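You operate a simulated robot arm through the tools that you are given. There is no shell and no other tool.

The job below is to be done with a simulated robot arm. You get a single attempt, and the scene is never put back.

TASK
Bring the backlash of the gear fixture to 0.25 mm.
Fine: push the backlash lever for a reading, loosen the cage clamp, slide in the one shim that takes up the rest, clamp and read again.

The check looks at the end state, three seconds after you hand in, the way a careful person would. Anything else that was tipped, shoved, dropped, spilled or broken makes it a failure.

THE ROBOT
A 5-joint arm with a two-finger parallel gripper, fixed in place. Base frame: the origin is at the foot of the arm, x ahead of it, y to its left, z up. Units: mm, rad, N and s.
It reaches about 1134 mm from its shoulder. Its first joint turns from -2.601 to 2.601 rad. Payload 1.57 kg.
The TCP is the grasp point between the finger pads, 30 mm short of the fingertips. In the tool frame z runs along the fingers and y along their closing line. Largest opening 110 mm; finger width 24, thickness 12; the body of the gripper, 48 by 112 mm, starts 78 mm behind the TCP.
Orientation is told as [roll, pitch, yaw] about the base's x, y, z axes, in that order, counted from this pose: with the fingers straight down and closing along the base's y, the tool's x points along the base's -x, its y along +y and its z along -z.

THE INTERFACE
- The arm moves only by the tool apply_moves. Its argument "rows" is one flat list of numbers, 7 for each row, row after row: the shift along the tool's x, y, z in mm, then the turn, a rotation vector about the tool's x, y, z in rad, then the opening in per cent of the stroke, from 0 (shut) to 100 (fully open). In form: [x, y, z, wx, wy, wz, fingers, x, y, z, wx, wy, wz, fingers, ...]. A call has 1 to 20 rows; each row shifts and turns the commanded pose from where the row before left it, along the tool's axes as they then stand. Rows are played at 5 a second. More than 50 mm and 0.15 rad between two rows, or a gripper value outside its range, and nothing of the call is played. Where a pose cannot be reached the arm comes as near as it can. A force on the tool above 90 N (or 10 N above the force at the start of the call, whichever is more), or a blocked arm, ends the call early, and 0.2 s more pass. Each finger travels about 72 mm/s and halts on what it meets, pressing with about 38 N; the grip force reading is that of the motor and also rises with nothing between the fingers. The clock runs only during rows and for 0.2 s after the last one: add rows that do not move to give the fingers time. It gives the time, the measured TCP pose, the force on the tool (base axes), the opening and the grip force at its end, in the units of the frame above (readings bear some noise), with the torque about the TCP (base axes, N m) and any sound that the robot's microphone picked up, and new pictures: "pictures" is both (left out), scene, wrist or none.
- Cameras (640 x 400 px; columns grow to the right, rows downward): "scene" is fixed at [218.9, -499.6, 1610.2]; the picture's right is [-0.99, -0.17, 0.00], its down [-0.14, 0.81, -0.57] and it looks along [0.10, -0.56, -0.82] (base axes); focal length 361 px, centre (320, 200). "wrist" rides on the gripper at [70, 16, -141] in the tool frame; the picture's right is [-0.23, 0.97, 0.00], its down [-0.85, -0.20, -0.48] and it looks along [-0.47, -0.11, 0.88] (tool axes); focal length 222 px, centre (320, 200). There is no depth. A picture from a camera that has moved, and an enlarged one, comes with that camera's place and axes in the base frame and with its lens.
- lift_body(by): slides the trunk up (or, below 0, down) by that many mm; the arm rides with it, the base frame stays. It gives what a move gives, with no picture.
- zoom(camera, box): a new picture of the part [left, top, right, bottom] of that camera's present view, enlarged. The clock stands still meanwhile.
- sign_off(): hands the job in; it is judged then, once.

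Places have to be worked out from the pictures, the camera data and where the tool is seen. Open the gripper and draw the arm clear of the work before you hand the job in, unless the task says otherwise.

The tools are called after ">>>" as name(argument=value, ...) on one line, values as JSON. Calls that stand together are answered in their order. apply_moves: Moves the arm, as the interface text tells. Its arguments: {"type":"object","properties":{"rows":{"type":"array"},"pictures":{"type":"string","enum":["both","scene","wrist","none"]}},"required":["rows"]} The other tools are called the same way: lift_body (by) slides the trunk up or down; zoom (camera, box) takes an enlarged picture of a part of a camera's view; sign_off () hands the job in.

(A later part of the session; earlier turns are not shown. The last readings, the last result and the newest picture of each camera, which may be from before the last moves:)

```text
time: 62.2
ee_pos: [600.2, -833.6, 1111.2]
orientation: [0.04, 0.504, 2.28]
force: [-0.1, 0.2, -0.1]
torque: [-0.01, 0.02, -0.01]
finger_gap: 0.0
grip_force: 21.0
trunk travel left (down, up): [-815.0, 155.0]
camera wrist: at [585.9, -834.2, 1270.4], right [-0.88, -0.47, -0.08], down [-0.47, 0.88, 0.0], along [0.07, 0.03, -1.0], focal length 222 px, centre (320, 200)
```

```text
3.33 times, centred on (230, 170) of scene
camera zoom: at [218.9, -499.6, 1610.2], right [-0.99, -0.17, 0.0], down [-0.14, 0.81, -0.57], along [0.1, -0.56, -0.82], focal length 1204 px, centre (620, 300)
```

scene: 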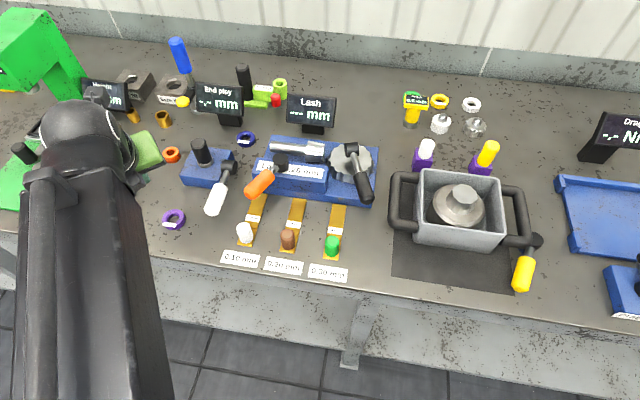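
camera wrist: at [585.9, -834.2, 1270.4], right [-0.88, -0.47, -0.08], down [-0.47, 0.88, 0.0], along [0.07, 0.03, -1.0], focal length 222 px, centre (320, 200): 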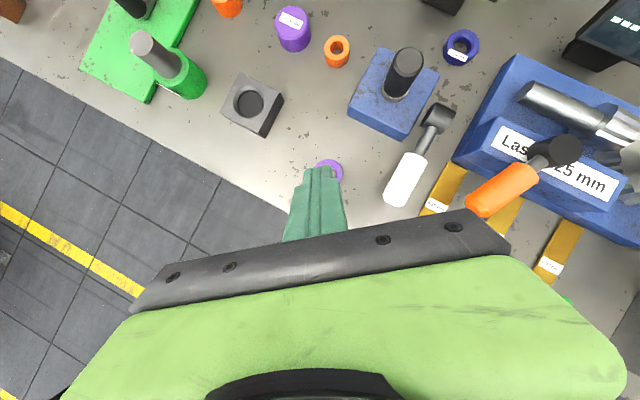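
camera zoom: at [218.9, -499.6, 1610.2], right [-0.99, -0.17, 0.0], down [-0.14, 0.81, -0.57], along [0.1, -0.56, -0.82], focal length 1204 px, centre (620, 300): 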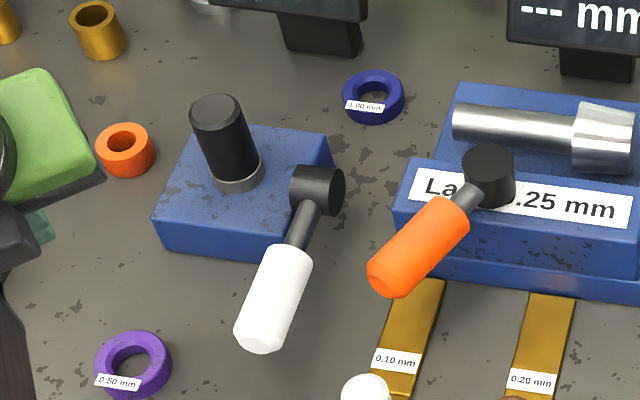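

The End-play fixture looks unchanged, and the block's left end is solid. I compare the block with my pre-loosening picture using the same zoom box, to see if it lifted or shifted when unclamped.

>>> zoom(camera="scene", box=[230, 130, 390, 230])

>>> zoom(camera="scene", box=[250, 155, 340, 215])

```text
4.00 times, centred on (310, 180) of scene
camera zoom: at [218.9, -499.6, 1610.2], right [-0.99, -0.17, 0.0], down [-0.14, 0.81, -0.57], along [0.1, -0.56, -0.82], focal length 1445 px, centre (360, 280)
```

zoom: 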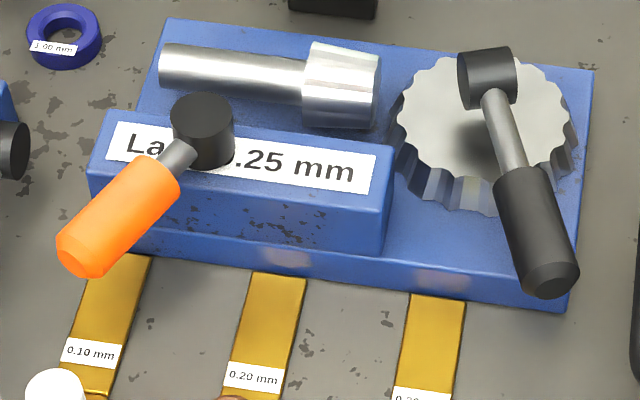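

```text
6.67 times, centred on (295, 185) of scene
camera zoom: at [218.9, -499.6, 1610.2], right [-0.99, -0.17, 0.0], down [-0.14, 0.81, -0.57], along [0.1, -0.56, -0.82], focal length 2408 px, centre (487, 300)
```

zoom: 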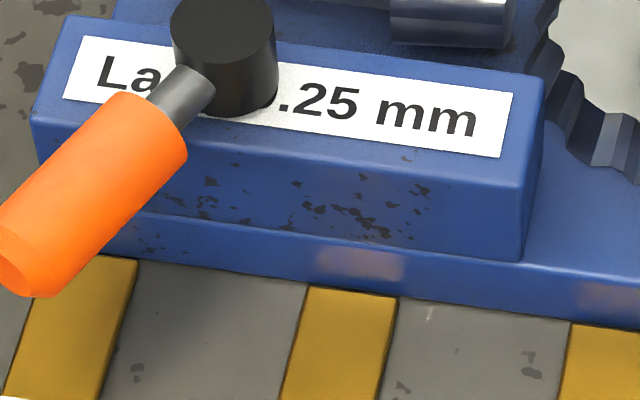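

The block did not visibly move. I take the closest zooms I can of the shim tongue and of the seam, to judge their thicknesses.

>>> zoom(camera="wrist", box=[425, 150, 485, 215])

>>> zoom(camera="scene", box=[280, 175, 320, 205])

>>> zoom(camera="scene", box=[232, 190, 302, 260])

```text
6.15 times, centred on (455, 182) of wrist
camera zoom: at [585.9, -834.2, 1270.4], right [-0.88, -0.47, -0.08], down [-0.47, 0.88, 0.0], along [0.07, 0.03, -1.0], focal length 1367 px, centre (-511, 308)
```

zoom: 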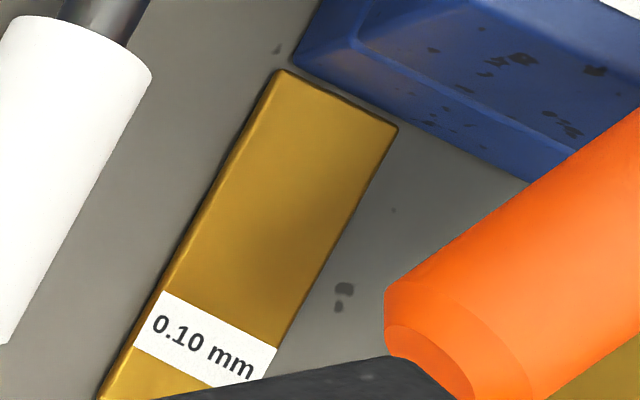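

```text
13.33 times, centred on (300, 190) of scene
camera zoom: at [218.9, -499.6, 1610.2], right [-0.99, -0.17, 0.0], down [-0.14, 0.81, -0.57], along [0.1, -0.56, -0.82], focal length 4817 px, centre (587, 333)
```

zoom: 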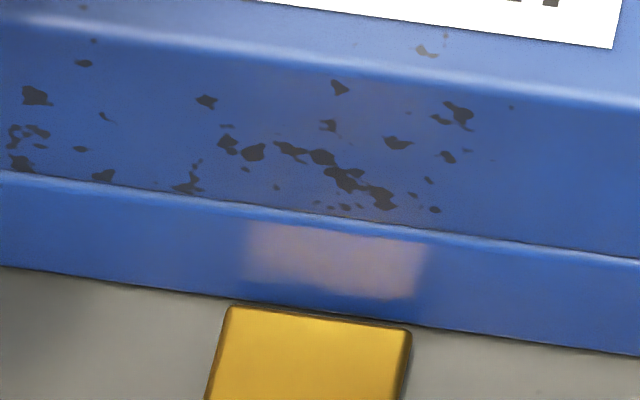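

```text
5.71 times, centred on (267, 225) of scene
camera zoom: at [218.9, -499.6, 1610.2], right [-0.99, -0.17, 0.0], down [-0.14, 0.81, -0.57], along [0.1, -0.56, -0.82], focal length 2064 px, centre (623, 57)
```

zoom: 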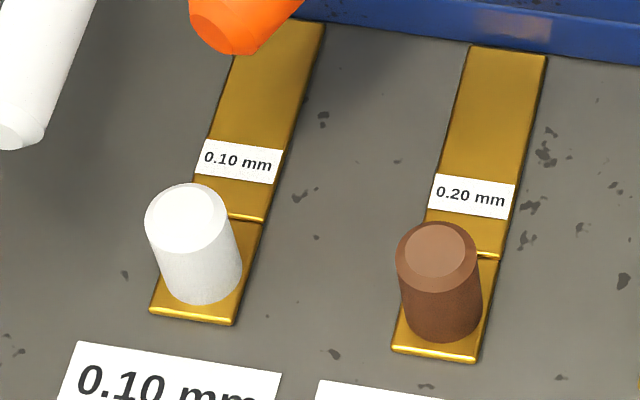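

Triangulating again with finer camera axes: bench z about 899.5, fixture base front at y about −984 with its top at z 929, and block x 288–458, z 929–968. I repeat the very first zoom box to compare the block and pinion positions before and after loosening.

>>> zoom(camera="scene", box=[250, 120, 390, 210])

>>> zoom(camera="scene", box=[245, 140, 285, 200])

>>> zoom(camera="scene", box=[310, 150, 345, 205])

```text
4.44 times, centred on (320, 165) of scene
camera zoom: at [218.9, -499.6, 1610.2], right [-0.99, -0.17, 0.0], down [-0.14, 0.81, -0.57], along [0.1, -0.56, -0.82], focal length 1606 px, centre (320, 356)
```

zoom: 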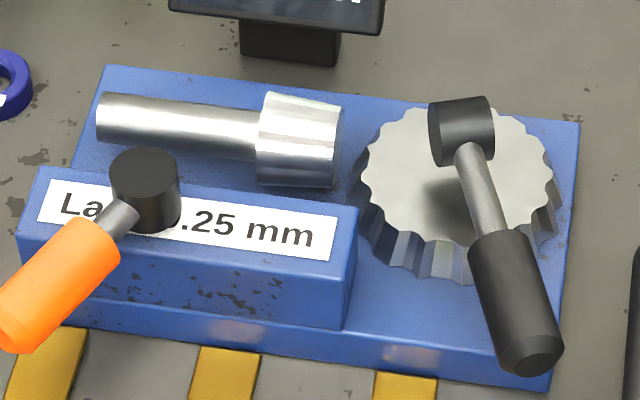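

```text
6.67 times, centred on (265, 170) of scene
camera zoom: at [218.9, -499.6, 1610.2], right [-0.99, -0.17, 0.0], down [-0.14, 0.81, -0.57], along [0.1, -0.56, -0.82], focal length 2408 px, centre (687, 400)
```

zoom: 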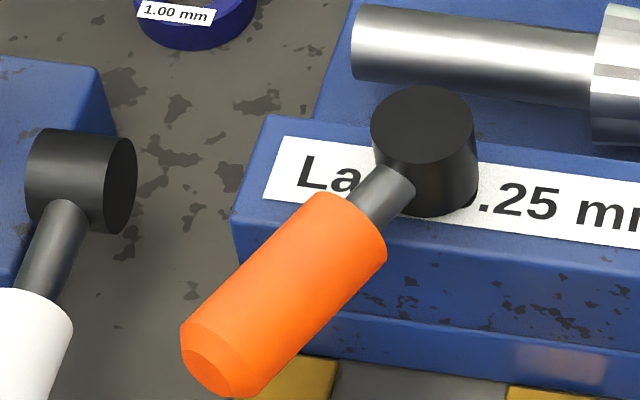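

```text
7.27 times, centred on (328, 178) of scene
camera zoom: at [218.9, -499.6, 1610.2], right [-0.99, -0.17, 0.0], down [-0.14, 0.81, -0.57], along [0.1, -0.56, -0.82], focal length 2627 px, centre (266, 364)
```

zoom: 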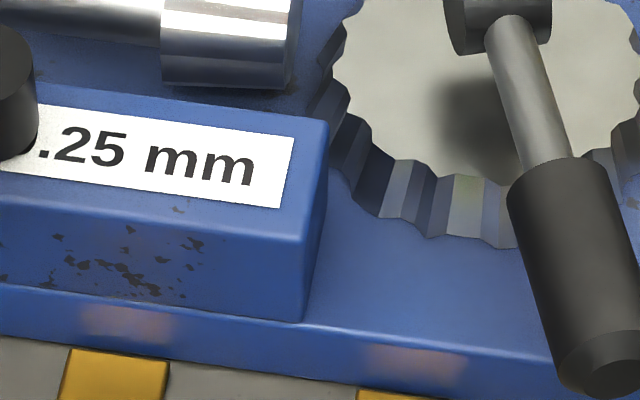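

From all the pose data I now understand the arm: the TCP height depends only on the tilt and the trunk (z ≈ 1476 − 240·cos T − trunk offset), so height must always be set with the trunk. I now go for a really low front view: retreat in front of the bench, tilt near horizontal, then lower the trunk.

>>> apply_moves(rows=[0, 0, 0, -0.067, -0.005, 0.122, 0, -33.9, 14.5, -18.1, 0, 0, 0, 0, -33.9, 14.5, -18.1, 0, 0, 0, 0, -33.9, 14.5, -18.1, 0, 0, 0, 0, -33.9, 14.5, -18.1, 0, 0, 0, 0, -33.9, 14.5, -18.1, 0, 0, 0, 0, 0, 0, 0, 0, 0, 0, 0], pictures="none")

```text
time: 63.8
ee_pos: [421.7, -732.5, 1111.7]
orientation: [0.038, 0.506, 2.28]
force: [-0.7, 0.1, 0.0]
torque: [-0.02, -0.02, -0.01]
finger_gap: 0.0
grip_force: 21.7
out of reach, approached as far as the arm can: row 1
trunk travel left (down, up): [-815.0, 155.0]
```

>>> apply_moves(rows=[-33.9, 14.5, -18.1, 0, 0, 0, 0, -33.9, 14.5, -18.1, 0, 0, 0, 0, 0, 0, 0, -0.01, 0.1376, 0, 0, 0, 0, 0, -0.01, 0.1376, 0, 0, 0, 0, 0, -0.01, 0.1376, 0, 0, 0, 0, 0, -0.01, 0.1376, 0, 0, 0, 0, 0, -0.01, 0.1376, 0, 0, 0, 0, 0, -0.01, 0.1376, 0, 0, 0, 0, 0, 0, 0, 0, 0])

```text
time: 65.8
ee_pos: [350.8, -692.0, 1264.4]
orientation: [0.284, 1.323, 2.492]
force: [-0.6, 0.7, -0.3]
torque: [0.0, 0.0, -0.01]
finger_gap: 0.0
grip_force: 21.2
out of reach, approached as far as the arm can: row 3, 4, 5, 6, 7, 8
trunk travel left (down, up): [-815.0, 155.0]
camera wrist: at [269.4, -600.4, 1366.4], right [-0.82, -0.55, -0.15], down [-0.28, 0.62, -0.73], along [0.5, -0.56, -0.67], focal length 222 px, centre (320, 200)
```

scene: 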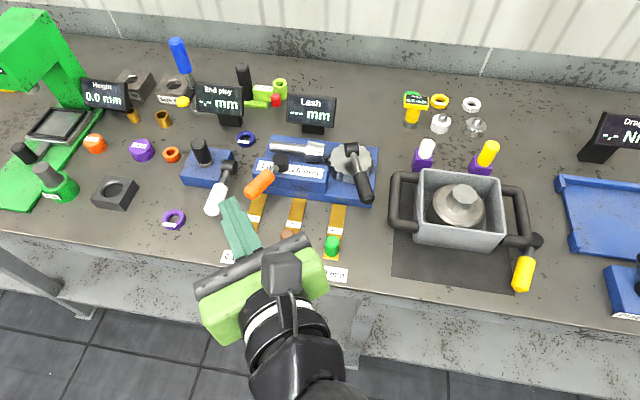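
wrist: 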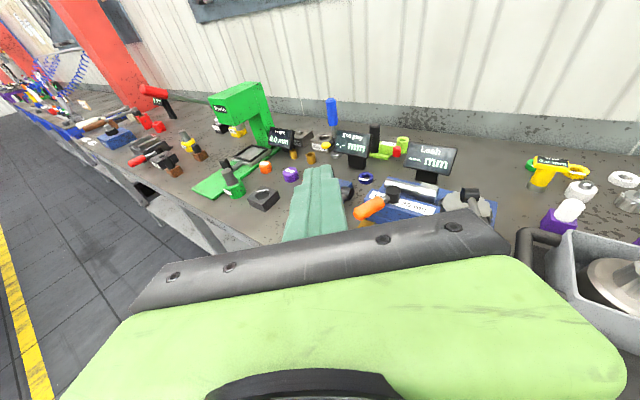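

Height is exactly as the model predicts. I lower the trunk in front of the bench edge for the flat view.

>>> lift_body(by=-300)

>>> apply_moves(rows=[0, 0, 0, 0, 0, 0, 0])

```text
time: 68.8
ee_pos: [350.9, -691.7, 963.2]
orientation: [0.28, 1.322, 2.489]
force: [1.1, 0.2, -0.1]
torque: [-0.02, -0.04, 0.0]
finger_gap: 0.0
grip_force: 21.6
trunk travel left (down, up): [-515.0, 455.0]
```

```text
time: 69.2
ee_pos: [350.5, -692.1, 966.4]
orientation: [0.28, 1.32, 2.487]
force: [0.3, 0.8, 0.7]
torque: [0.01, 0.0, -0.01]
finger_gap: 0.0
grip_force: 21.6
trunk travel left (down, up): [-515.0, 455.0]
camera wrist: at [269.6, -600.4, 1066.3], right [-0.82, -0.55, -0.15], down [-0.28, 0.62, -0.73], along [0.5, -0.55, -0.67], focal length 222 px, centre (320, 200)
```

scene: 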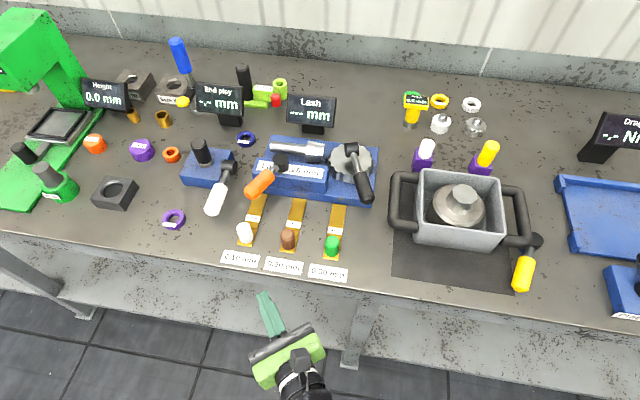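
wrist: 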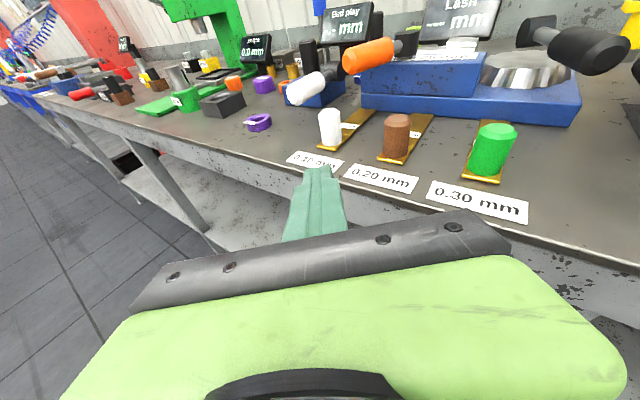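

Great flat view with nothing in the way. I lower a bit more and enlarge.

>>> lift_body(by=-75)

>>> zoom(camera="wrist", box=[320, 0, 600, 180])

>>> zoom(camera="wrist", box=[350, 10, 490, 110])

```text
time: 70.3
ee_pos: [350.0, -692.0, 889.2]
orientation: [0.282, 1.322, 2.488]
force: [-0.5, 0.1, 0.2]
torque: [-0.01, -0.01, 0.0]
finger_gap: 0.2
grip_force: 21.2
trunk travel left (down, up): [-440.0, 530.0]
```

```text
2.22 times, centred on (460, 90) of wrist
camera zoom: at [269.6, -600.4, 991.3], right [-0.82, -0.55, -0.15], down [-0.28, 0.62, -0.73], along [0.5, -0.55, -0.67], focal length 494 px, centre (9, 444)
```

zoom: 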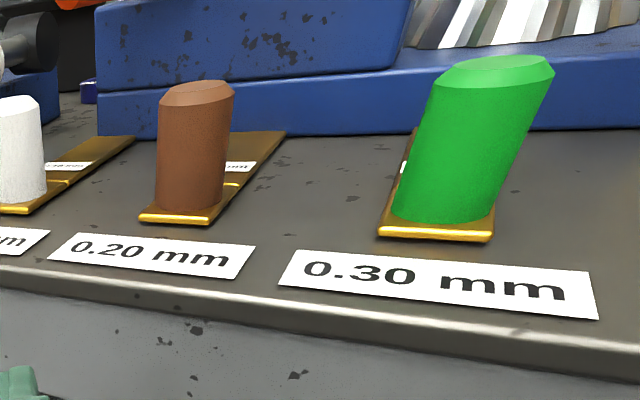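

```text
4.00 times, centred on (420, 60) of wrist
camera zoom: at [269.6, -600.4, 991.3], right [-0.82, -0.55, -0.15], down [-0.28, 0.62, -0.73], along [0.5, -0.55, -0.67], focal length 888 px, centre (-80, 760)
```

zoom: 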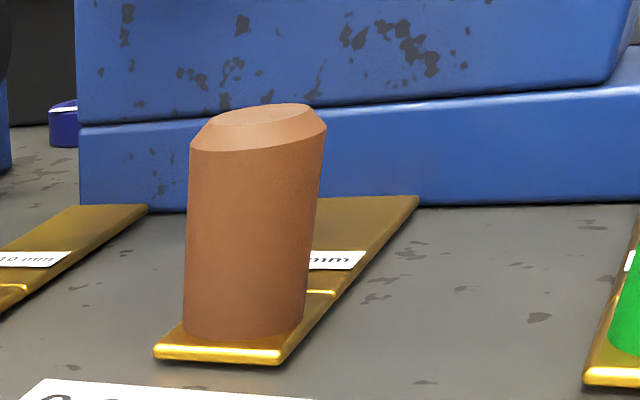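

The front seam is closed. I check the clamp hub, the pinion shaft and the region behind the block from this low angle.

>>> zoom(camera="wrist", box=[330, 0, 430, 50])

>>> lift_body(by=75)

>>> zoom(camera="wrist", box=[340, 10, 500, 110])

>>> zoom(camera="wrist", box=[430, 30, 590, 130])

```text
6.40 times, centred on (380, 25) of wrist
camera zoom: at [269.6, -600.4, 991.3], right [-0.82, -0.55, -0.15], down [-0.28, 0.62, -0.73], along [0.5, -0.55, -0.67], focal length 1422 px, centre (-64, 1320)
```

zoom: 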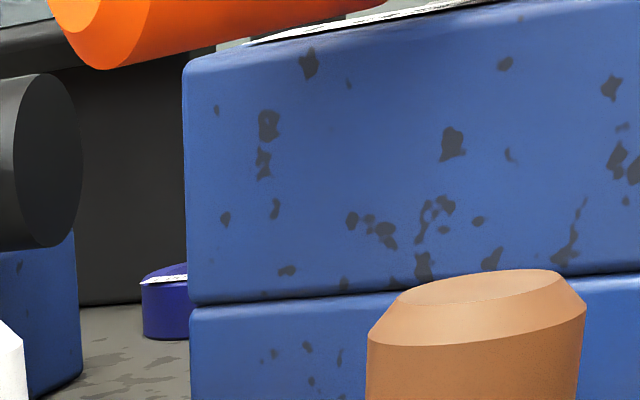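

```text
time: 71.4
ee_pos: [350.5, -692.4, 964.6]
orientation: [0.28, 1.32, 2.489]
force: [0.3, 0.7, 0.7]
torque: [-0.01, 0.0, -0.01]
finger_gap: 0.0
grip_force: 21.4
trunk travel left (down, up): [-515.0, 455.0]
```

```text
4.00 times, centred on (420, 60) of wrist
camera zoom: at [269.6, -600.4, 1066.2], right [-0.82, -0.55, -0.15], down [-0.28, 0.62, -0.73], along [0.5, -0.55, -0.67], focal length 888 px, centre (-80, 760)
```

zoom: 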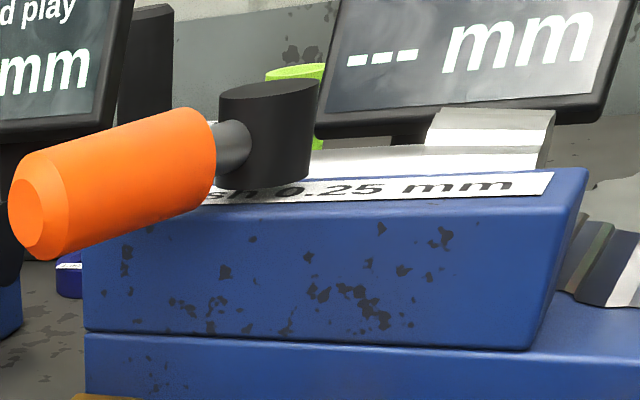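

```text
4.00 times, centred on (510, 80) of wrist
camera zoom: at [269.6, -600.4, 1066.2], right [-0.82, -0.55, -0.15], down [-0.28, 0.62, -0.73], along [0.5, -0.55, -0.67], focal length 888 px, centre (-440, 680)
```

zoom: 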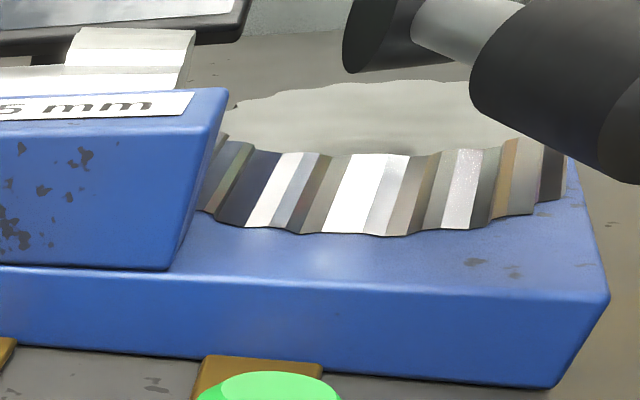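

No opening at the hub either. The only face not yet seen is the back of the block, so I raise the arm, set the tool vertical and reach out over the fixture so the camera looks back at it.

>>> lift_body(by=355)

>>> apply_moves(rows=[0, 0, 0, 0.0104, -0.1463, 0, 0, 0, 0, 0, 0.0104, -0.1463, 0, 0, 0, 0, 0, 0.0104, -0.1463, 0, 0, 0, 0, 0, 0.0104, -0.1463, 0, 0, 0, 0, 0, 0.0104, -0.1463, 0, 0, 0, 0, 0, 0.0104, -0.1463, 0, 0, 0, 0, 0, 0.0104, -0.1463, 0, 0, 0, 0, 0, 0.0104, -0.1463, 0, 0, 0, 0, 0, 0.0104, -0.1463, 0, 0, 0, 0, 0, 0, 0, 0, 0], pictures="none")

```text
time: 74.9
ee_pos: [349.8, -691.7, 1318.2]
orientation: [0.28, 1.322, 2.488]
force: [0.2, 0.1, 0.1]
torque: [-0.01, -0.02, 0.0]
finger_gap: 0.4
grip_force: 21.4
trunk travel left (down, up): [-870.0, 100.0]
```

```text
time: 77.1
ee_pos: [350.4, -692.5, 1136.6]
orientation: [0.0, 0.01, 2.271]
force: [-0.1, -1.2, 0.5]
torque: [0.01, 0.0, 0.03]
finger_gap: 0.0
grip_force: 21.0
out of reach, approached as far as the arm can: row 1, 2, 3, 4, 5, 6, 7, 8
trunk travel left (down, up): [-870.0, 100.0]
```

The model holds (z 1136.6 at vertical). Now I reach out over the fixture.

>>> apply_moves(rows=[36, 24.8, 0, 0, 0, 0, 0, 36, 24.8, 0, 0, 0, 0, 0, 36, 24.8, 0, 0, 0, 0, 0, 36, 24.8, 0, 0, 0, 0, 0, 36, 24.8, 0, 0, 0, 0, 0, 36, 24.8, 0, 0, 0, 0, 0, 36, 24.8, 0, 0, 0, 0, 0, 36, 24.8, 0, 0, 0, 0, 0, 0, 0, 0, 0, 0, 0.12, 0, 0, 0, 0, 0, 0, 0.12, 0, 0, 0, 0, 0, 0, 0, 0])

```text
time: 79.5
ee_pos: [322.0, -855.6, 1136.3]
orientation: [-0.004, 0.013, 2.03]
force: [0.5, -0.5, 0.0]
torque: [-0.02, 0.0, 0.02]
finger_gap: 0.0
grip_force: 21.7
out of reach, approached as far as the arm can: row 1, 4, 5, 6, 7, 8
trunk travel left (down, up): [-870.0, 100.0]
camera wrist: at [336.9, -924.2, 1279.6], right [-0.97, -0.23, -0.01], down [-0.2, 0.86, 0.47], along [-0.1, 0.46, -0.88], focal length 222 px, centre (320, 200)
```

scene: 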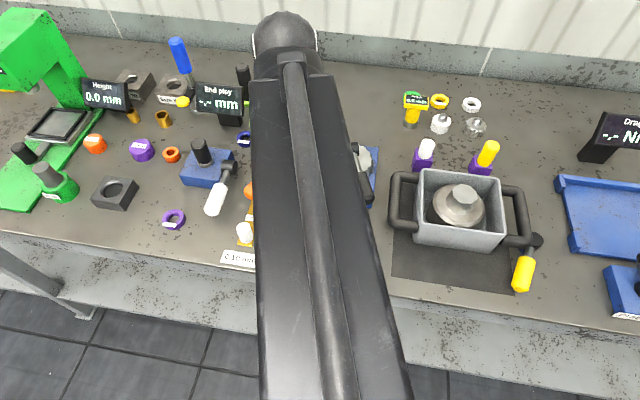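
wrist: 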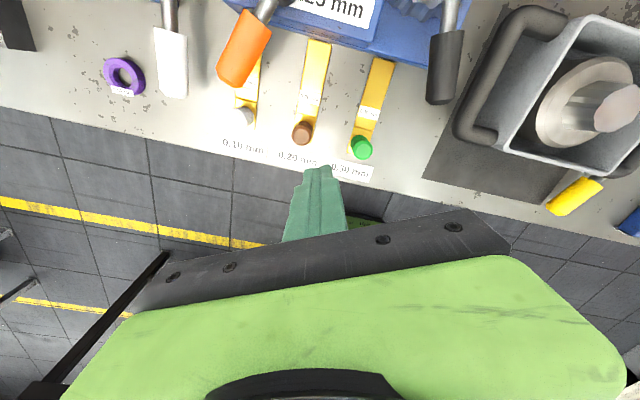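

With the tool vertical the reach ends at about r 914 mm, so the back cannot be seen and cannot be worked on either; insertion has to happen from the front, with the tool tilted. I tilt to 45° and go to stand in front of the 0.10 mm shim's white knob, about (443, −851), with the fingers partly open.

>>> apply_moves(rows=[0, 0, 0, 0, 0.129, 0, 45, 0, 0, 0, 0, 0.129, 0, 45, 0, 0, 0, 0, 0.129, 0, 45, 0, 0, 0, 0, 0.129, 0, 45, 0, 0, 0, 0, 0.129, 0, 45, 0, 0, 0, 0, 0.129, 0, 45, 0, 0, 0, 0, 0, 0, 45], pictures="none")

```text
time: 81.1
ee_pos: [321.2, -858.5, 1206.3]
orientation: [-0.005, 0.786, 2.026]
force: [0.6, 0.3, -0.4]
torque: [0.01, 0.0, 0.0]
finger_gap: 49.5
grip_force: 0.1
out of reach, approached as far as the arm can: row 2, 3, 4, 5, 6
trunk travel left (down, up): [-870.0, 100.0]
```

>>> apply_moves(rows=[0, 0, 0, 0.0354, 0, -0.0353, 45, -0.6, -36.8, -0.6, 0, 0, 0, 45, -0.6, -36.8, -0.6, 0, 0, 0, 45, -0.6, -36.8, -0.6, 0, 0, 0, 45, 0, 0, 0, 0, 0, 0, 45], pictures="both")

```text
time: 82.3
ee_pos: [417.2, -800.1, 1207.9]
orientation: [-0.004, 0.787, 2.076]
force: [0.2, -0.7, -0.4]
torque: [0.0, 0.01, -0.02]
finger_gap: 49.6
grip_force: 0.1
trunk travel left (down, up): [-870.0, 100.0]
camera wrist: at [376.4, -763.5, 1356.5], right [-0.93, -0.34, -0.16], down [-0.29, 0.92, -0.27], along [0.24, -0.2, -0.95], focal length 222 px, centre (320, 200)
```

scene: 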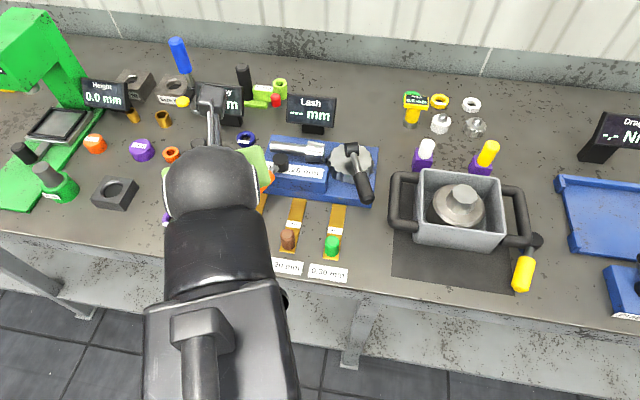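
wrist: 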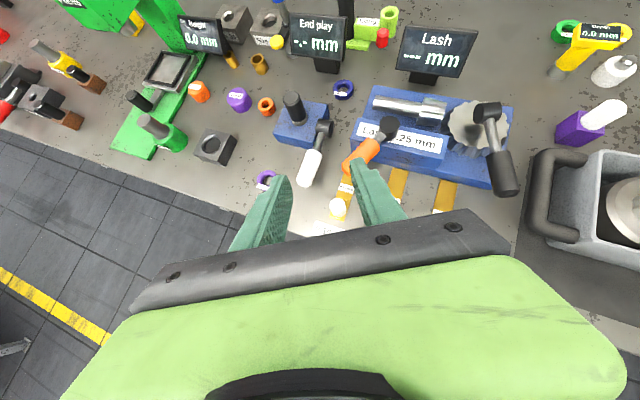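

I lower the trunk to just above grasp height, in front of the knob.

>>> lift_body(by=-220)

>>> lift_body(by=-46)

>>> apply_moves(rows=[0, 0, 0, 0, 0, 0, 45])

>>> zoom(camera="wrist", box=[220, 80, 440, 240])

```text
time: 84.6
ee_pos: [416.4, -800.9, 987.1]
orientation: [-0.006, 0.786, 2.077]
force: [0.1, -0.8, -0.1]
torque: [-0.01, -0.01, 0.02]
finger_gap: 49.3
grip_force: 0.0
trunk travel left (down, up): [-650.0, 320.0]
```

```text
time: 85.5
ee_pos: [417.5, -799.8, 939.8]
orientation: [-0.006, 0.786, 2.079]
force: [0.1, 0.3, 0.6]
torque: [0.01, 0.0, 0.01]
finger_gap: 49.5
grip_force: 0.1
trunk travel left (down, up): [-604.0, 366.0]
```

```text
time: 85.9
ee_pos: [416.6, -799.3, 940.1]
orientation: [-0.005, 0.787, 2.078]
force: [0.4, 0.2, 0.7]
torque: [-0.01, 0.0, 0.01]
finger_gap: 49.6
grip_force: 0.0
trunk travel left (down, up): [-604.0, 366.0]
camera wrist: at [376.6, -763.4, 1090.5], right [-0.93, -0.34, -0.16], down [-0.29, 0.92, -0.27], along [0.24, -0.2, -0.95], focal length 222 px, centre (320, 200)
```

scene: 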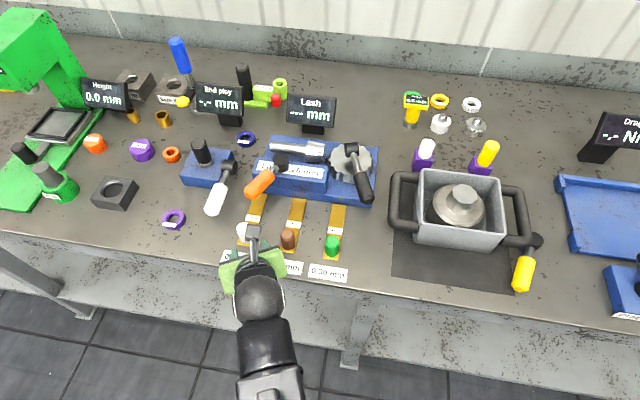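
wrist: 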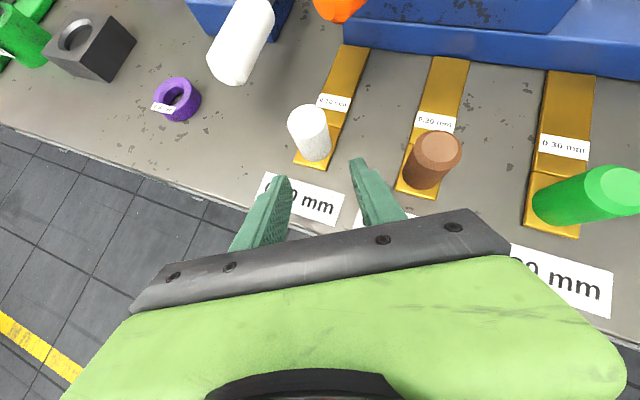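

```text
2.50 times, centred on (330, 160) of wrist
camera zoom: at [376.6, -763.4, 1090.5], right [-0.93, -0.34, -0.16], down [-0.29, 0.92, -0.27], along [0.24, -0.2, -0.95], focal length 555 px, centre (295, 300)
```

zoom: 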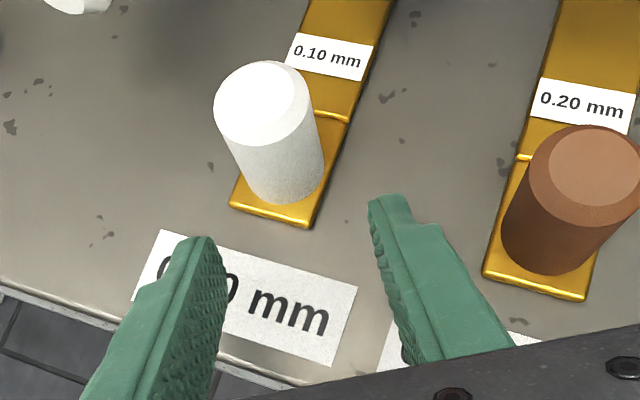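

The fingers straddle the white knob's line; I place the knob axis at about (443, −847). I advance 54 mm level along the tool's heading.

>>> apply_moves(rows=[12.8, 0, 12.85, 0, 0, 0, 45, 12.8, 0, 12.85, 0, 0, 0, 45, 12.8, 0, 12.85, 0, 0, 0, 45, 0, 0, 0, 0, 0, 0, 45], pictures="wrist")

>>> zoom(camera="wrist", box=[220, 80, 440, 240])

```text
time: 86.9
ee_pos: [444.4, -847.2, 940.3]
orientation: [-0.006, 0.788, 2.08]
force: [-1.2, 0.8, -0.2]
torque: [0.01, 0.02, 0.03]
finger_gap: 49.8
grip_force: 0.1
trunk travel left (down, up): [-604.0, 366.0]
camera wrist: at [403.5, -810.6, 1090.5], right [-0.93, -0.34, -0.16], down [-0.29, 0.92, -0.27], along [0.24, -0.2, -0.95], focal length 222 px, centre (320, 200)
```

wrist: 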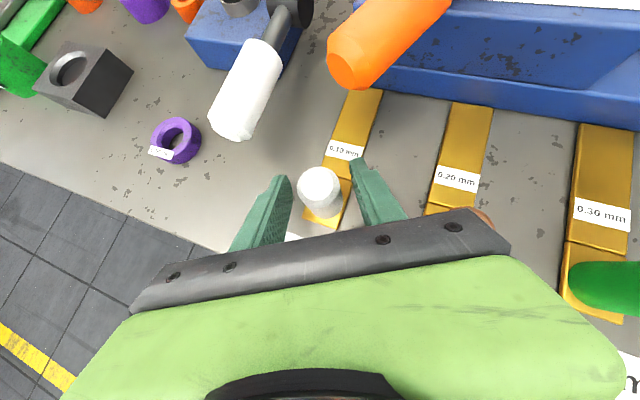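

```text
2.50 times, centred on (330, 160) of wrist
camera zoom: at [403.5, -810.6, 1090.5], right [-0.93, -0.34, -0.16], down [-0.29, 0.92, -0.27], along [0.24, -0.2, -0.95], focal length 555 px, centre (295, 300)
```

zoom: 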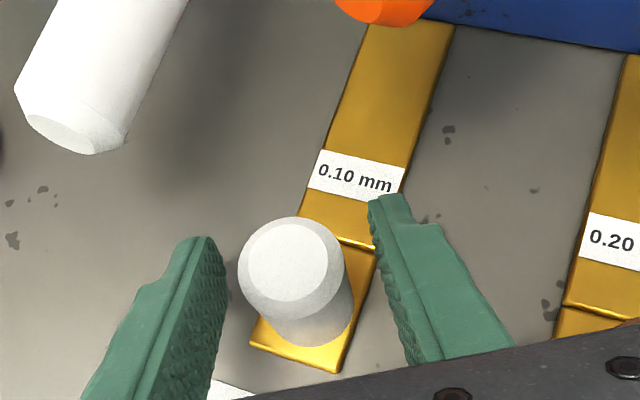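

The knob is centred between the pads. I close the gripper on it.

>>> apply_moves(rows=[0, 0, 0, 0, 0, 0, 30, 0, 0, 0, 0, 0, 0, 0, 0, 0, 0, 0, 0, 0, 0, 0, 0, 0, 0, 0, 0, 0], pictures="wrist")

>>> zoom(camera="wrist", box=[220, 80, 440, 240])

```text
time: 87.9
ee_pos: [444.2, -847.8, 940.6]
orientation: [-0.003, 0.786, 2.08]
force: [0.5, 0.1, 0.5]
torque: [-0.29, 0.47, 0.02]
finger_gap: 29.0
grip_force: 38.3
trunk travel left (down, up): [-604.0, 366.0]
camera wrist: at [403.4, -810.5, 1090.6], right [-0.93, -0.34, -0.16], down [-0.29, 0.92, -0.27], along [0.24, -0.2, -0.95], focal length 222 px, centre (320, 200)
```

wrist: 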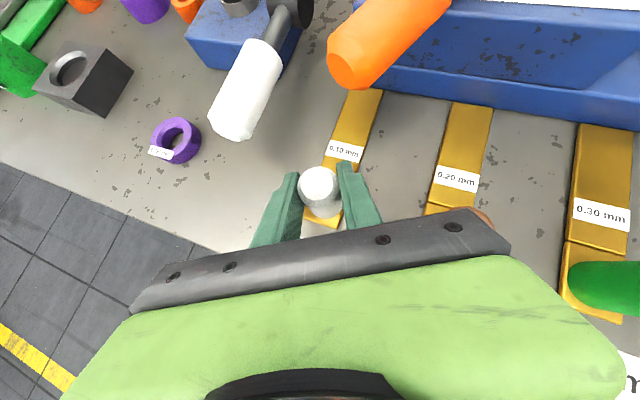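

```text
2.50 times, centred on (330, 160) of wrist
camera zoom: at [403.4, -810.5, 1090.6], right [-0.93, -0.34, -0.16], down [-0.29, 0.92, -0.27], along [0.24, -0.2, -0.95], focal length 555 px, centre (295, 300)
```

zoom: 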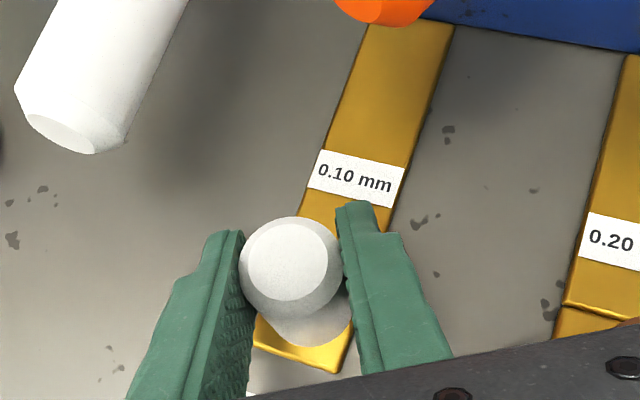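

Gripped at 29 mm with 38 N. I lift 12 mm and check that the shim stays level.

>>> lift_body(by=12)

>>> zoom(camera="wrist", box=[220, 60, 440, 220])

>>> zoom(camera="scene", box=[200, 170, 320, 270])

```text
time: 88.5
ee_pos: [443.6, -847.9, 949.3]
orientation: [-0.005, 0.781, 2.078]
force: [-2.4, -0.3, -28.4]
torque: [0.23, 0.61, -0.06]
finger_gap: 28.8
grip_force: 38.9
trunk travel left (down, up): [-616.0, 354.0]
```

```text
2.50 times, centred on (330, 140) of wrist
camera zoom: at [404.2, -812.8, 1099.8], right [-0.93, -0.34, -0.16], down [-0.29, 0.92, -0.26], along [0.24, -0.2, -0.95], focal length 555 px, centre (295, 350)
```

zoom: 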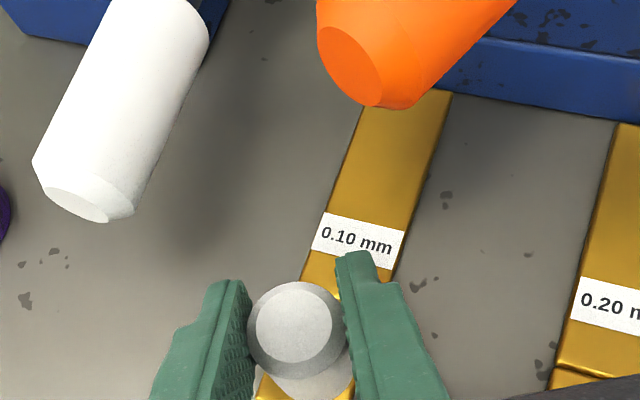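

```text
4.00 times, centred on (260, 220) of scene
camera zoom: at [218.9, -499.6, 1610.2], right [-0.99, -0.17, 0.0], down [-0.14, 0.81, -0.57], along [0.1, -0.56, -0.82], focal length 1445 px, centre (560, 120)
```

zoom: 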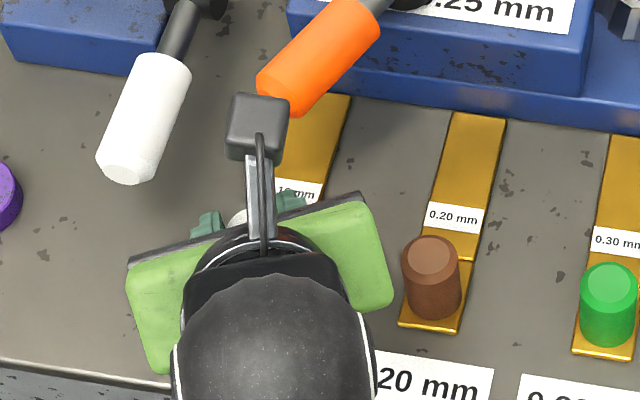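

The lift meets 28 N and the shim does not come up, so the shims seem to be guided: they slide along the bench rather than lift. I lower back to the grasp height right away.

>>> lift_body(by=-12)

>>> apply_moves(rows=[0, 0, 0, 0, 0, 0, 0], pictures="wrist")

>>> zoom(camera="wrist", box=[220, 60, 440, 220])

```text
time: 89.1
ee_pos: [443.4, -846.2, 945.1]
orientation: [-0.007, 0.795, 2.079]
force: [4.0, -8.0, 34.4]
torque: [-0.51, 0.25, -0.03]
finger_gap: 29.4
grip_force: 39.9
trunk travel left (down, up): [-604.0, 366.0]
```

```text
time: 89.5
ee_pos: [443.2, -846.9, 943.4]
orientation: [-0.004, 0.794, 2.081]
force: [5.6, -6.7, 34.7]
torque: [-0.43, 0.32, -0.03]
finger_gap: 29.1
grip_force: 38.9
trunk travel left (down, up): [-604.0, 366.0]
camera wrist: at [402.5, -808.5, 1093.5], right [-0.93, -0.34, -0.16], down [-0.28, 0.92, -0.27], along [0.24, -0.21, -0.95], focal length 222 px, centre (320, 200)
```

wrist: 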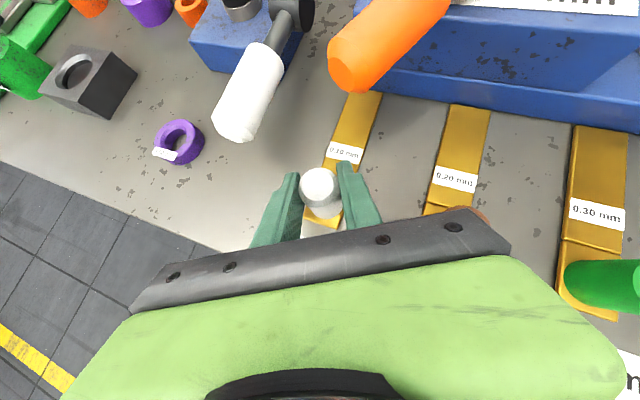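

```text
2.50 times, centred on (330, 140) of wrist
camera zoom: at [402.5, -808.5, 1093.5], right [-0.93, -0.34, -0.16], down [-0.28, 0.92, -0.27], along [0.24, -0.21, -0.95], focal length 555 px, centre (295, 350)
```

zoom: 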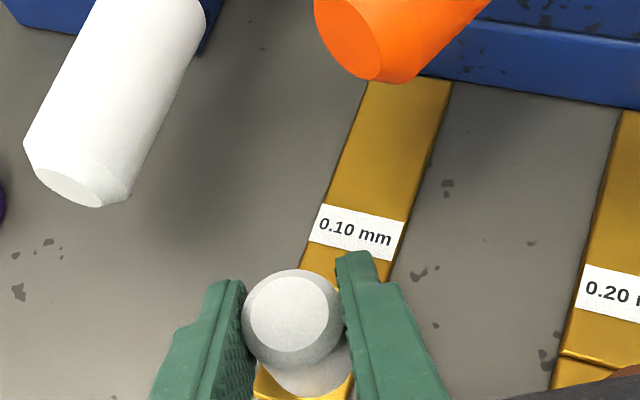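

The pads slipped a few mm up the knob and now press down slightly. I relieve that with a small trunk adjustment.

>>> lift_body(by=4.5)

```text
time: 90.0
ee_pos: [442.7, -846.1, 943.9]
orientation: [-0.004, 0.782, 2.079]
force: [0.4, 1.1, -1.3]
torque: [-0.07, 0.6, 0.01]
finger_gap: 28.9
grip_force: 38.5
trunk travel left (down, up): [-609.0, 361.0]
```

Neutral again. I now try sliding the shim straight toward the fixture (−y), a few millimetres, watching the force.

>>> apply_moves(rows=[1.85, 1.47, 1.85, 0, 0, 0, 0, 1.85, 1.47, 1.85, 0, 0, 0, 0], pictures="wrist")

>>> zoom(camera="wrist", box=[220, 60, 440, 220])

```text
time: 90.6
ee_pos: [443.4, -853.9, 943.8]
orientation: [-0.003, 0.782, 2.078]
force: [-0.9, 1.5, -10.6]
torque: [0.58, 0.95, -0.03]
finger_gap: 28.8
grip_force: 39.1
trunk travel left (down, up): [-609.0, 361.0]
camera wrist: at [403.3, -817.6, 1093.9], right [-0.93, -0.34, -0.16], down [-0.29, 0.92, -0.26], along [0.24, -0.2, -0.95], focal length 222 px, centre (320, 200)
```

wrist: 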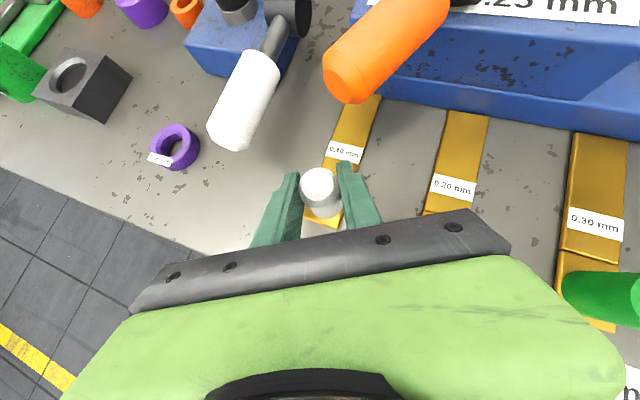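

```text
2.50 times, centred on (330, 140) of wrist
camera zoom: at [403.3, -817.6, 1093.9], right [-0.93, -0.34, -0.16], down [-0.29, 0.92, -0.26], along [0.24, -0.2, -0.95], focal length 555 px, centre (295, 350)
```

zoom: 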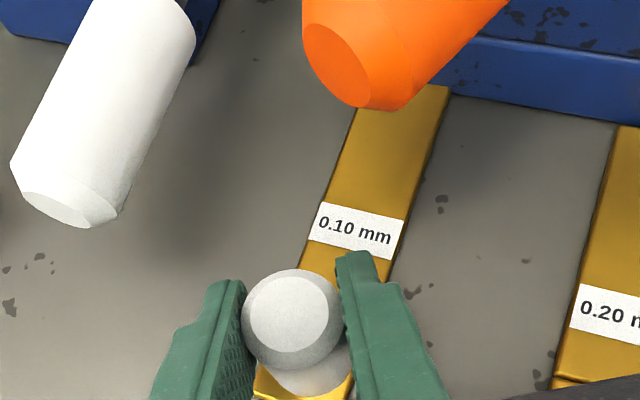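

It slides freely with about 1.5 N, so it is indeed guided. I keep sliding it in and watch the force and the tongue at the base.

>>> lift_body(by=-1)

>>> apply_moves(rows=[1.85, 1.47, 1.85, 0, 0, 0, 0, 1.85, 1.47, 1.85, 0, 0, 0, 0], pictures="wrist")

>>> zoom(camera="wrist", box=[290, 60, 430, 180])

```text
time: 91.2
ee_pos: [442.3, -855.2, 943.7]
orientation: [-0.005, 0.788, 2.078]
force: [-0.6, -0.2, -4.7]
torque: [-0.11, 0.53, -0.06]
finger_gap: 29.2
grip_force: 38.6
trunk travel left (down, up): [-608.0, 362.0]
```

```text
time: 91.8
ee_pos: [442.7, -859.0, 943.8]
orientation: [-0.006, 0.788, 2.078]
force: [-3.5, 0.3, -5.6]
torque: [-0.07, 0.63, -0.05]
finger_gap: 29.0
grip_force: 38.7
trunk travel left (down, up): [-608.0, 362.0]
camera wrist: at [403.0, -823.4, 1093.8], right [-0.93, -0.34, -0.16], down [-0.29, 0.92, -0.27], along [0.24, -0.2, -0.95], focal length 222 px, centre (320, 200)
```

wrist: 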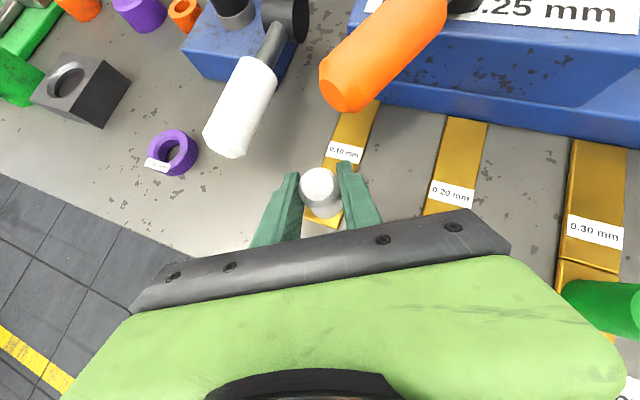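

```text
3.33 times, centred on (360, 120) of wrist
camera zoom: at [403.0, -823.4, 1093.8], right [-0.93, -0.34, -0.16], down [-0.29, 0.92, -0.27], along [0.24, -0.2, -0.95], focal length 740 px, centre (187, 467)
```

zoom: 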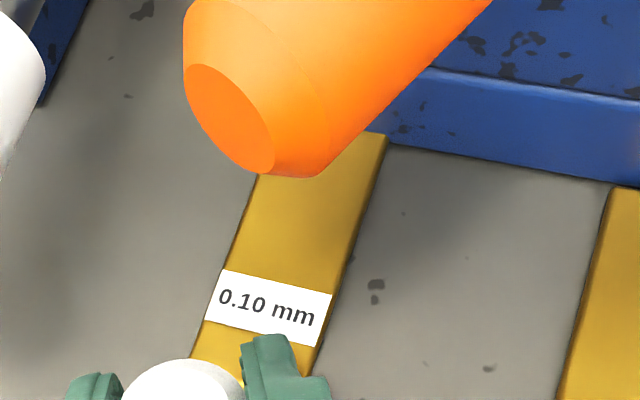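

The tongue's end is now at the base front. I continue in small steps to see whether it enters.

>>> apply_moves(rows=[1.85, 1.47, 1.85, 0, 0, 0, 0, 1.85, 1.47, 1.85, 0, 0, 0, 0], pictures="wrist")

>>> zoom(camera="wrist", box=[290, 60, 430, 180])

```text
time: 92.3
ee_pos: [444.0, -866.6, 943.5]
orientation: [-0.005, 0.788, 2.076]
force: [-3.2, 0.0, -4.5]
torque: [-0.02, 0.62, -0.03]
finger_gap: 28.9
grip_force: 38.8
trunk travel left (down, up): [-608.0, 362.0]
camera wrist: at [403.0, -829.3, 1093.8], right [-0.93, -0.34, -0.16], down [-0.29, 0.92, -0.27], along [0.24, -0.2, -0.95], focal length 222 px, centre (320, 200)
```

wrist: 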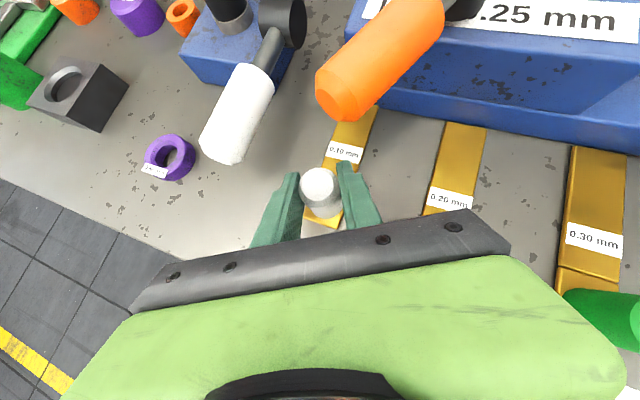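

```text
3.33 times, centred on (360, 120) of wrist
camera zoom: at [403.0, -829.3, 1093.8], right [-0.93, -0.34, -0.16], down [-0.29, 0.92, -0.27], along [0.24, -0.2, -0.95], focal length 740 px, centre (187, 467)
```

zoom: 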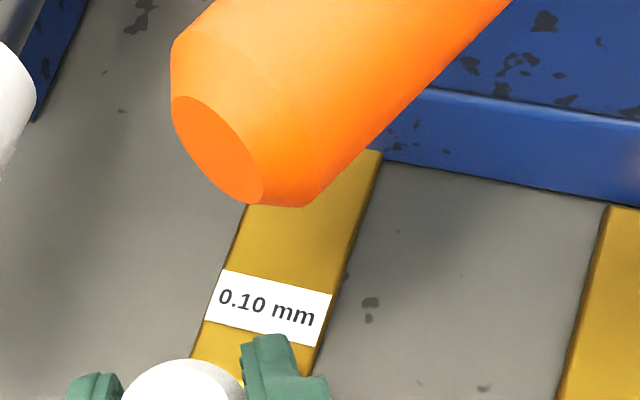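

The tongue is entering the base with almost no resistance, so this is the slot. I slide on to y ≈ −903; beyond that the orange handle above would meet the fingers at this tilt.

>>> apply_moves(rows=[2.47, 1.95, 2.47, 0, 0, 0, 0, 2.47, 1.95, 2.47, 0, 0, 0, 0, 2.47, 1.95, 2.47, 0, 0, 0, 0, 2.47, 1.95, 2.47, 0, 0, 0, 0, 2.47, 1.95, 2.47, 0, 0, 0, 0], pictures="wrist")

>>> zoom(camera="wrist", box=[270, 60, 430, 200])

```text
time: 93.5
ee_pos: [444.0, -886.6, 943.8]
orientation: [-0.003, 0.787, 2.078]
force: [-4.6, -0.1, -4.0]
torque: [-0.06, 0.6, -0.03]
finger_gap: 29.0
grip_force: 38.6
trunk travel left (down, up): [-608.0, 362.0]
camera wrist: at [403.1, -849.6, 1093.9], right [-0.93, -0.34, -0.16], down [-0.29, 0.92, -0.27], along [0.24, -0.2, -0.95], focal length 222 px, centre (320, 200)
```

wrist: 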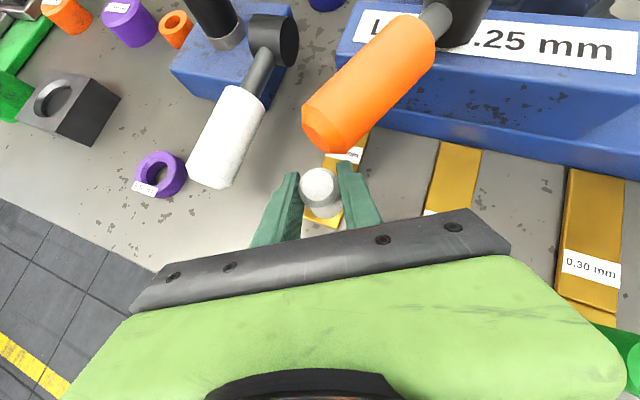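

```text
2.86 times, centred on (350, 130) of wrist
camera zoom: at [403.1, -849.6, 1093.9], right [-0.93, -0.34, -0.16], down [-0.29, 0.92, -0.27], along [0.24, -0.2, -0.95], focal length 635 px, centre (234, 400)
```

zoom: 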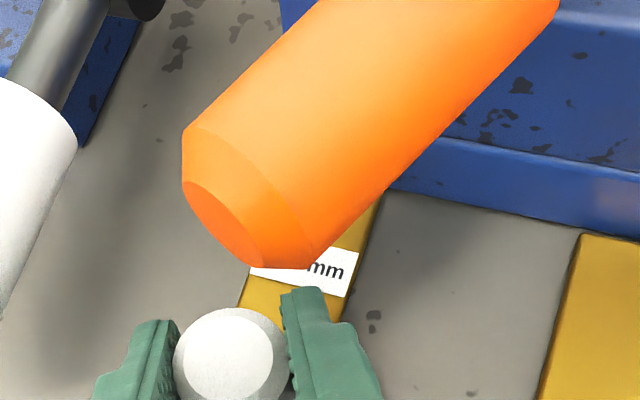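

The shim is now about 30 mm in. I release, back straight off, and will push the rest with closed fingers at a flatter tilt that passes under the orange handle.

>>> apply_moves(rows=[0, 0, 0, 0, 0, 0, 45, 0, 0, 0, 0, 0, 0, 45, 0, 0, 0, 0, 0, 0, 45, -12, 0, -12, 0, 0, 0, 45, -12, 0, -12, 0, 0, 0, 45, -12, 0, -12, 0, 0, 0, 45, -12, 0, -12, 0, 0, 0, 45, -12, 0, -12, 0, 0, 0, 45], pictures="wrist")

```text
time: 95.3
ee_pos: [402.7, -811.5, 944.7]
orientation: [-0.004, 0.788, 2.077]
force: [-0.1, 0.2, 0.9]
torque: [-0.01, -0.02, 0.0]
finger_gap: 49.4
grip_force: 0.1
trunk travel left (down, up): [-608.0, 362.0]
camera wrist: at [361.9, -774.9, 1094.1], right [-0.93, -0.34, -0.16], down [-0.29, 0.92, -0.27], along [0.24, -0.2, -0.95], focal length 222 px, centre (320, 200)
```

wrist: 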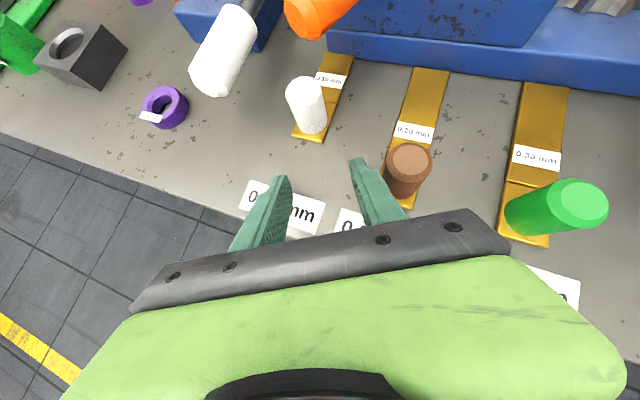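

>>> lift_body(by=40)

>>> apply_moves(rows=[0, 0, 0, 0, 0.122, 0, 0, 0, 0, 0, 0, 0.122, 0, 0, 0, 0, 0, 0, 0.122, 0, 0, 0, 0, 0, 0, 0, 0, 0], pictures="wrist")

```text
time: 96.2
ee_pos: [401.5, -811.4, 984.4]
orientation: [-0.004, 0.787, 2.078]
force: [0.0, -0.7, 0.1]
torque: [0.01, 0.02, 0.01]
finger_gap: 49.7
grip_force: 0.0
trunk travel left (down, up): [-648.0, 322.0]
```

```text
time: 97.2
ee_pos: [403.3, -811.9, 1056.6]
orientation: [-0.01, 1.152, 2.075]
force: [-1.4, 0.1, -0.6]
torque: [-0.02, 0.01, 0.02]
finger_gap: 0.0
grip_force: 22.0
out of reach, approached as far as the arm can: row 1, 2, 3
trunk travel left (down, up): [-648.0, 322.0]
camera wrist: at [337.6, -731.6, 1177.4], right [-0.89, -0.4, -0.21], down [-0.21, 0.78, -0.59], along [0.4, -0.48, -0.78], focal length 222 px, centre (320, 200)
```

wrist: 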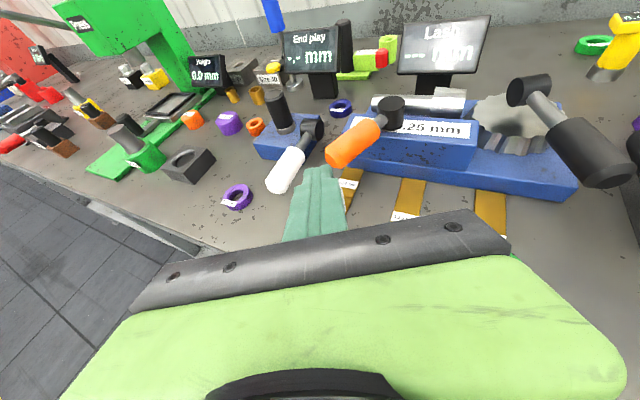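

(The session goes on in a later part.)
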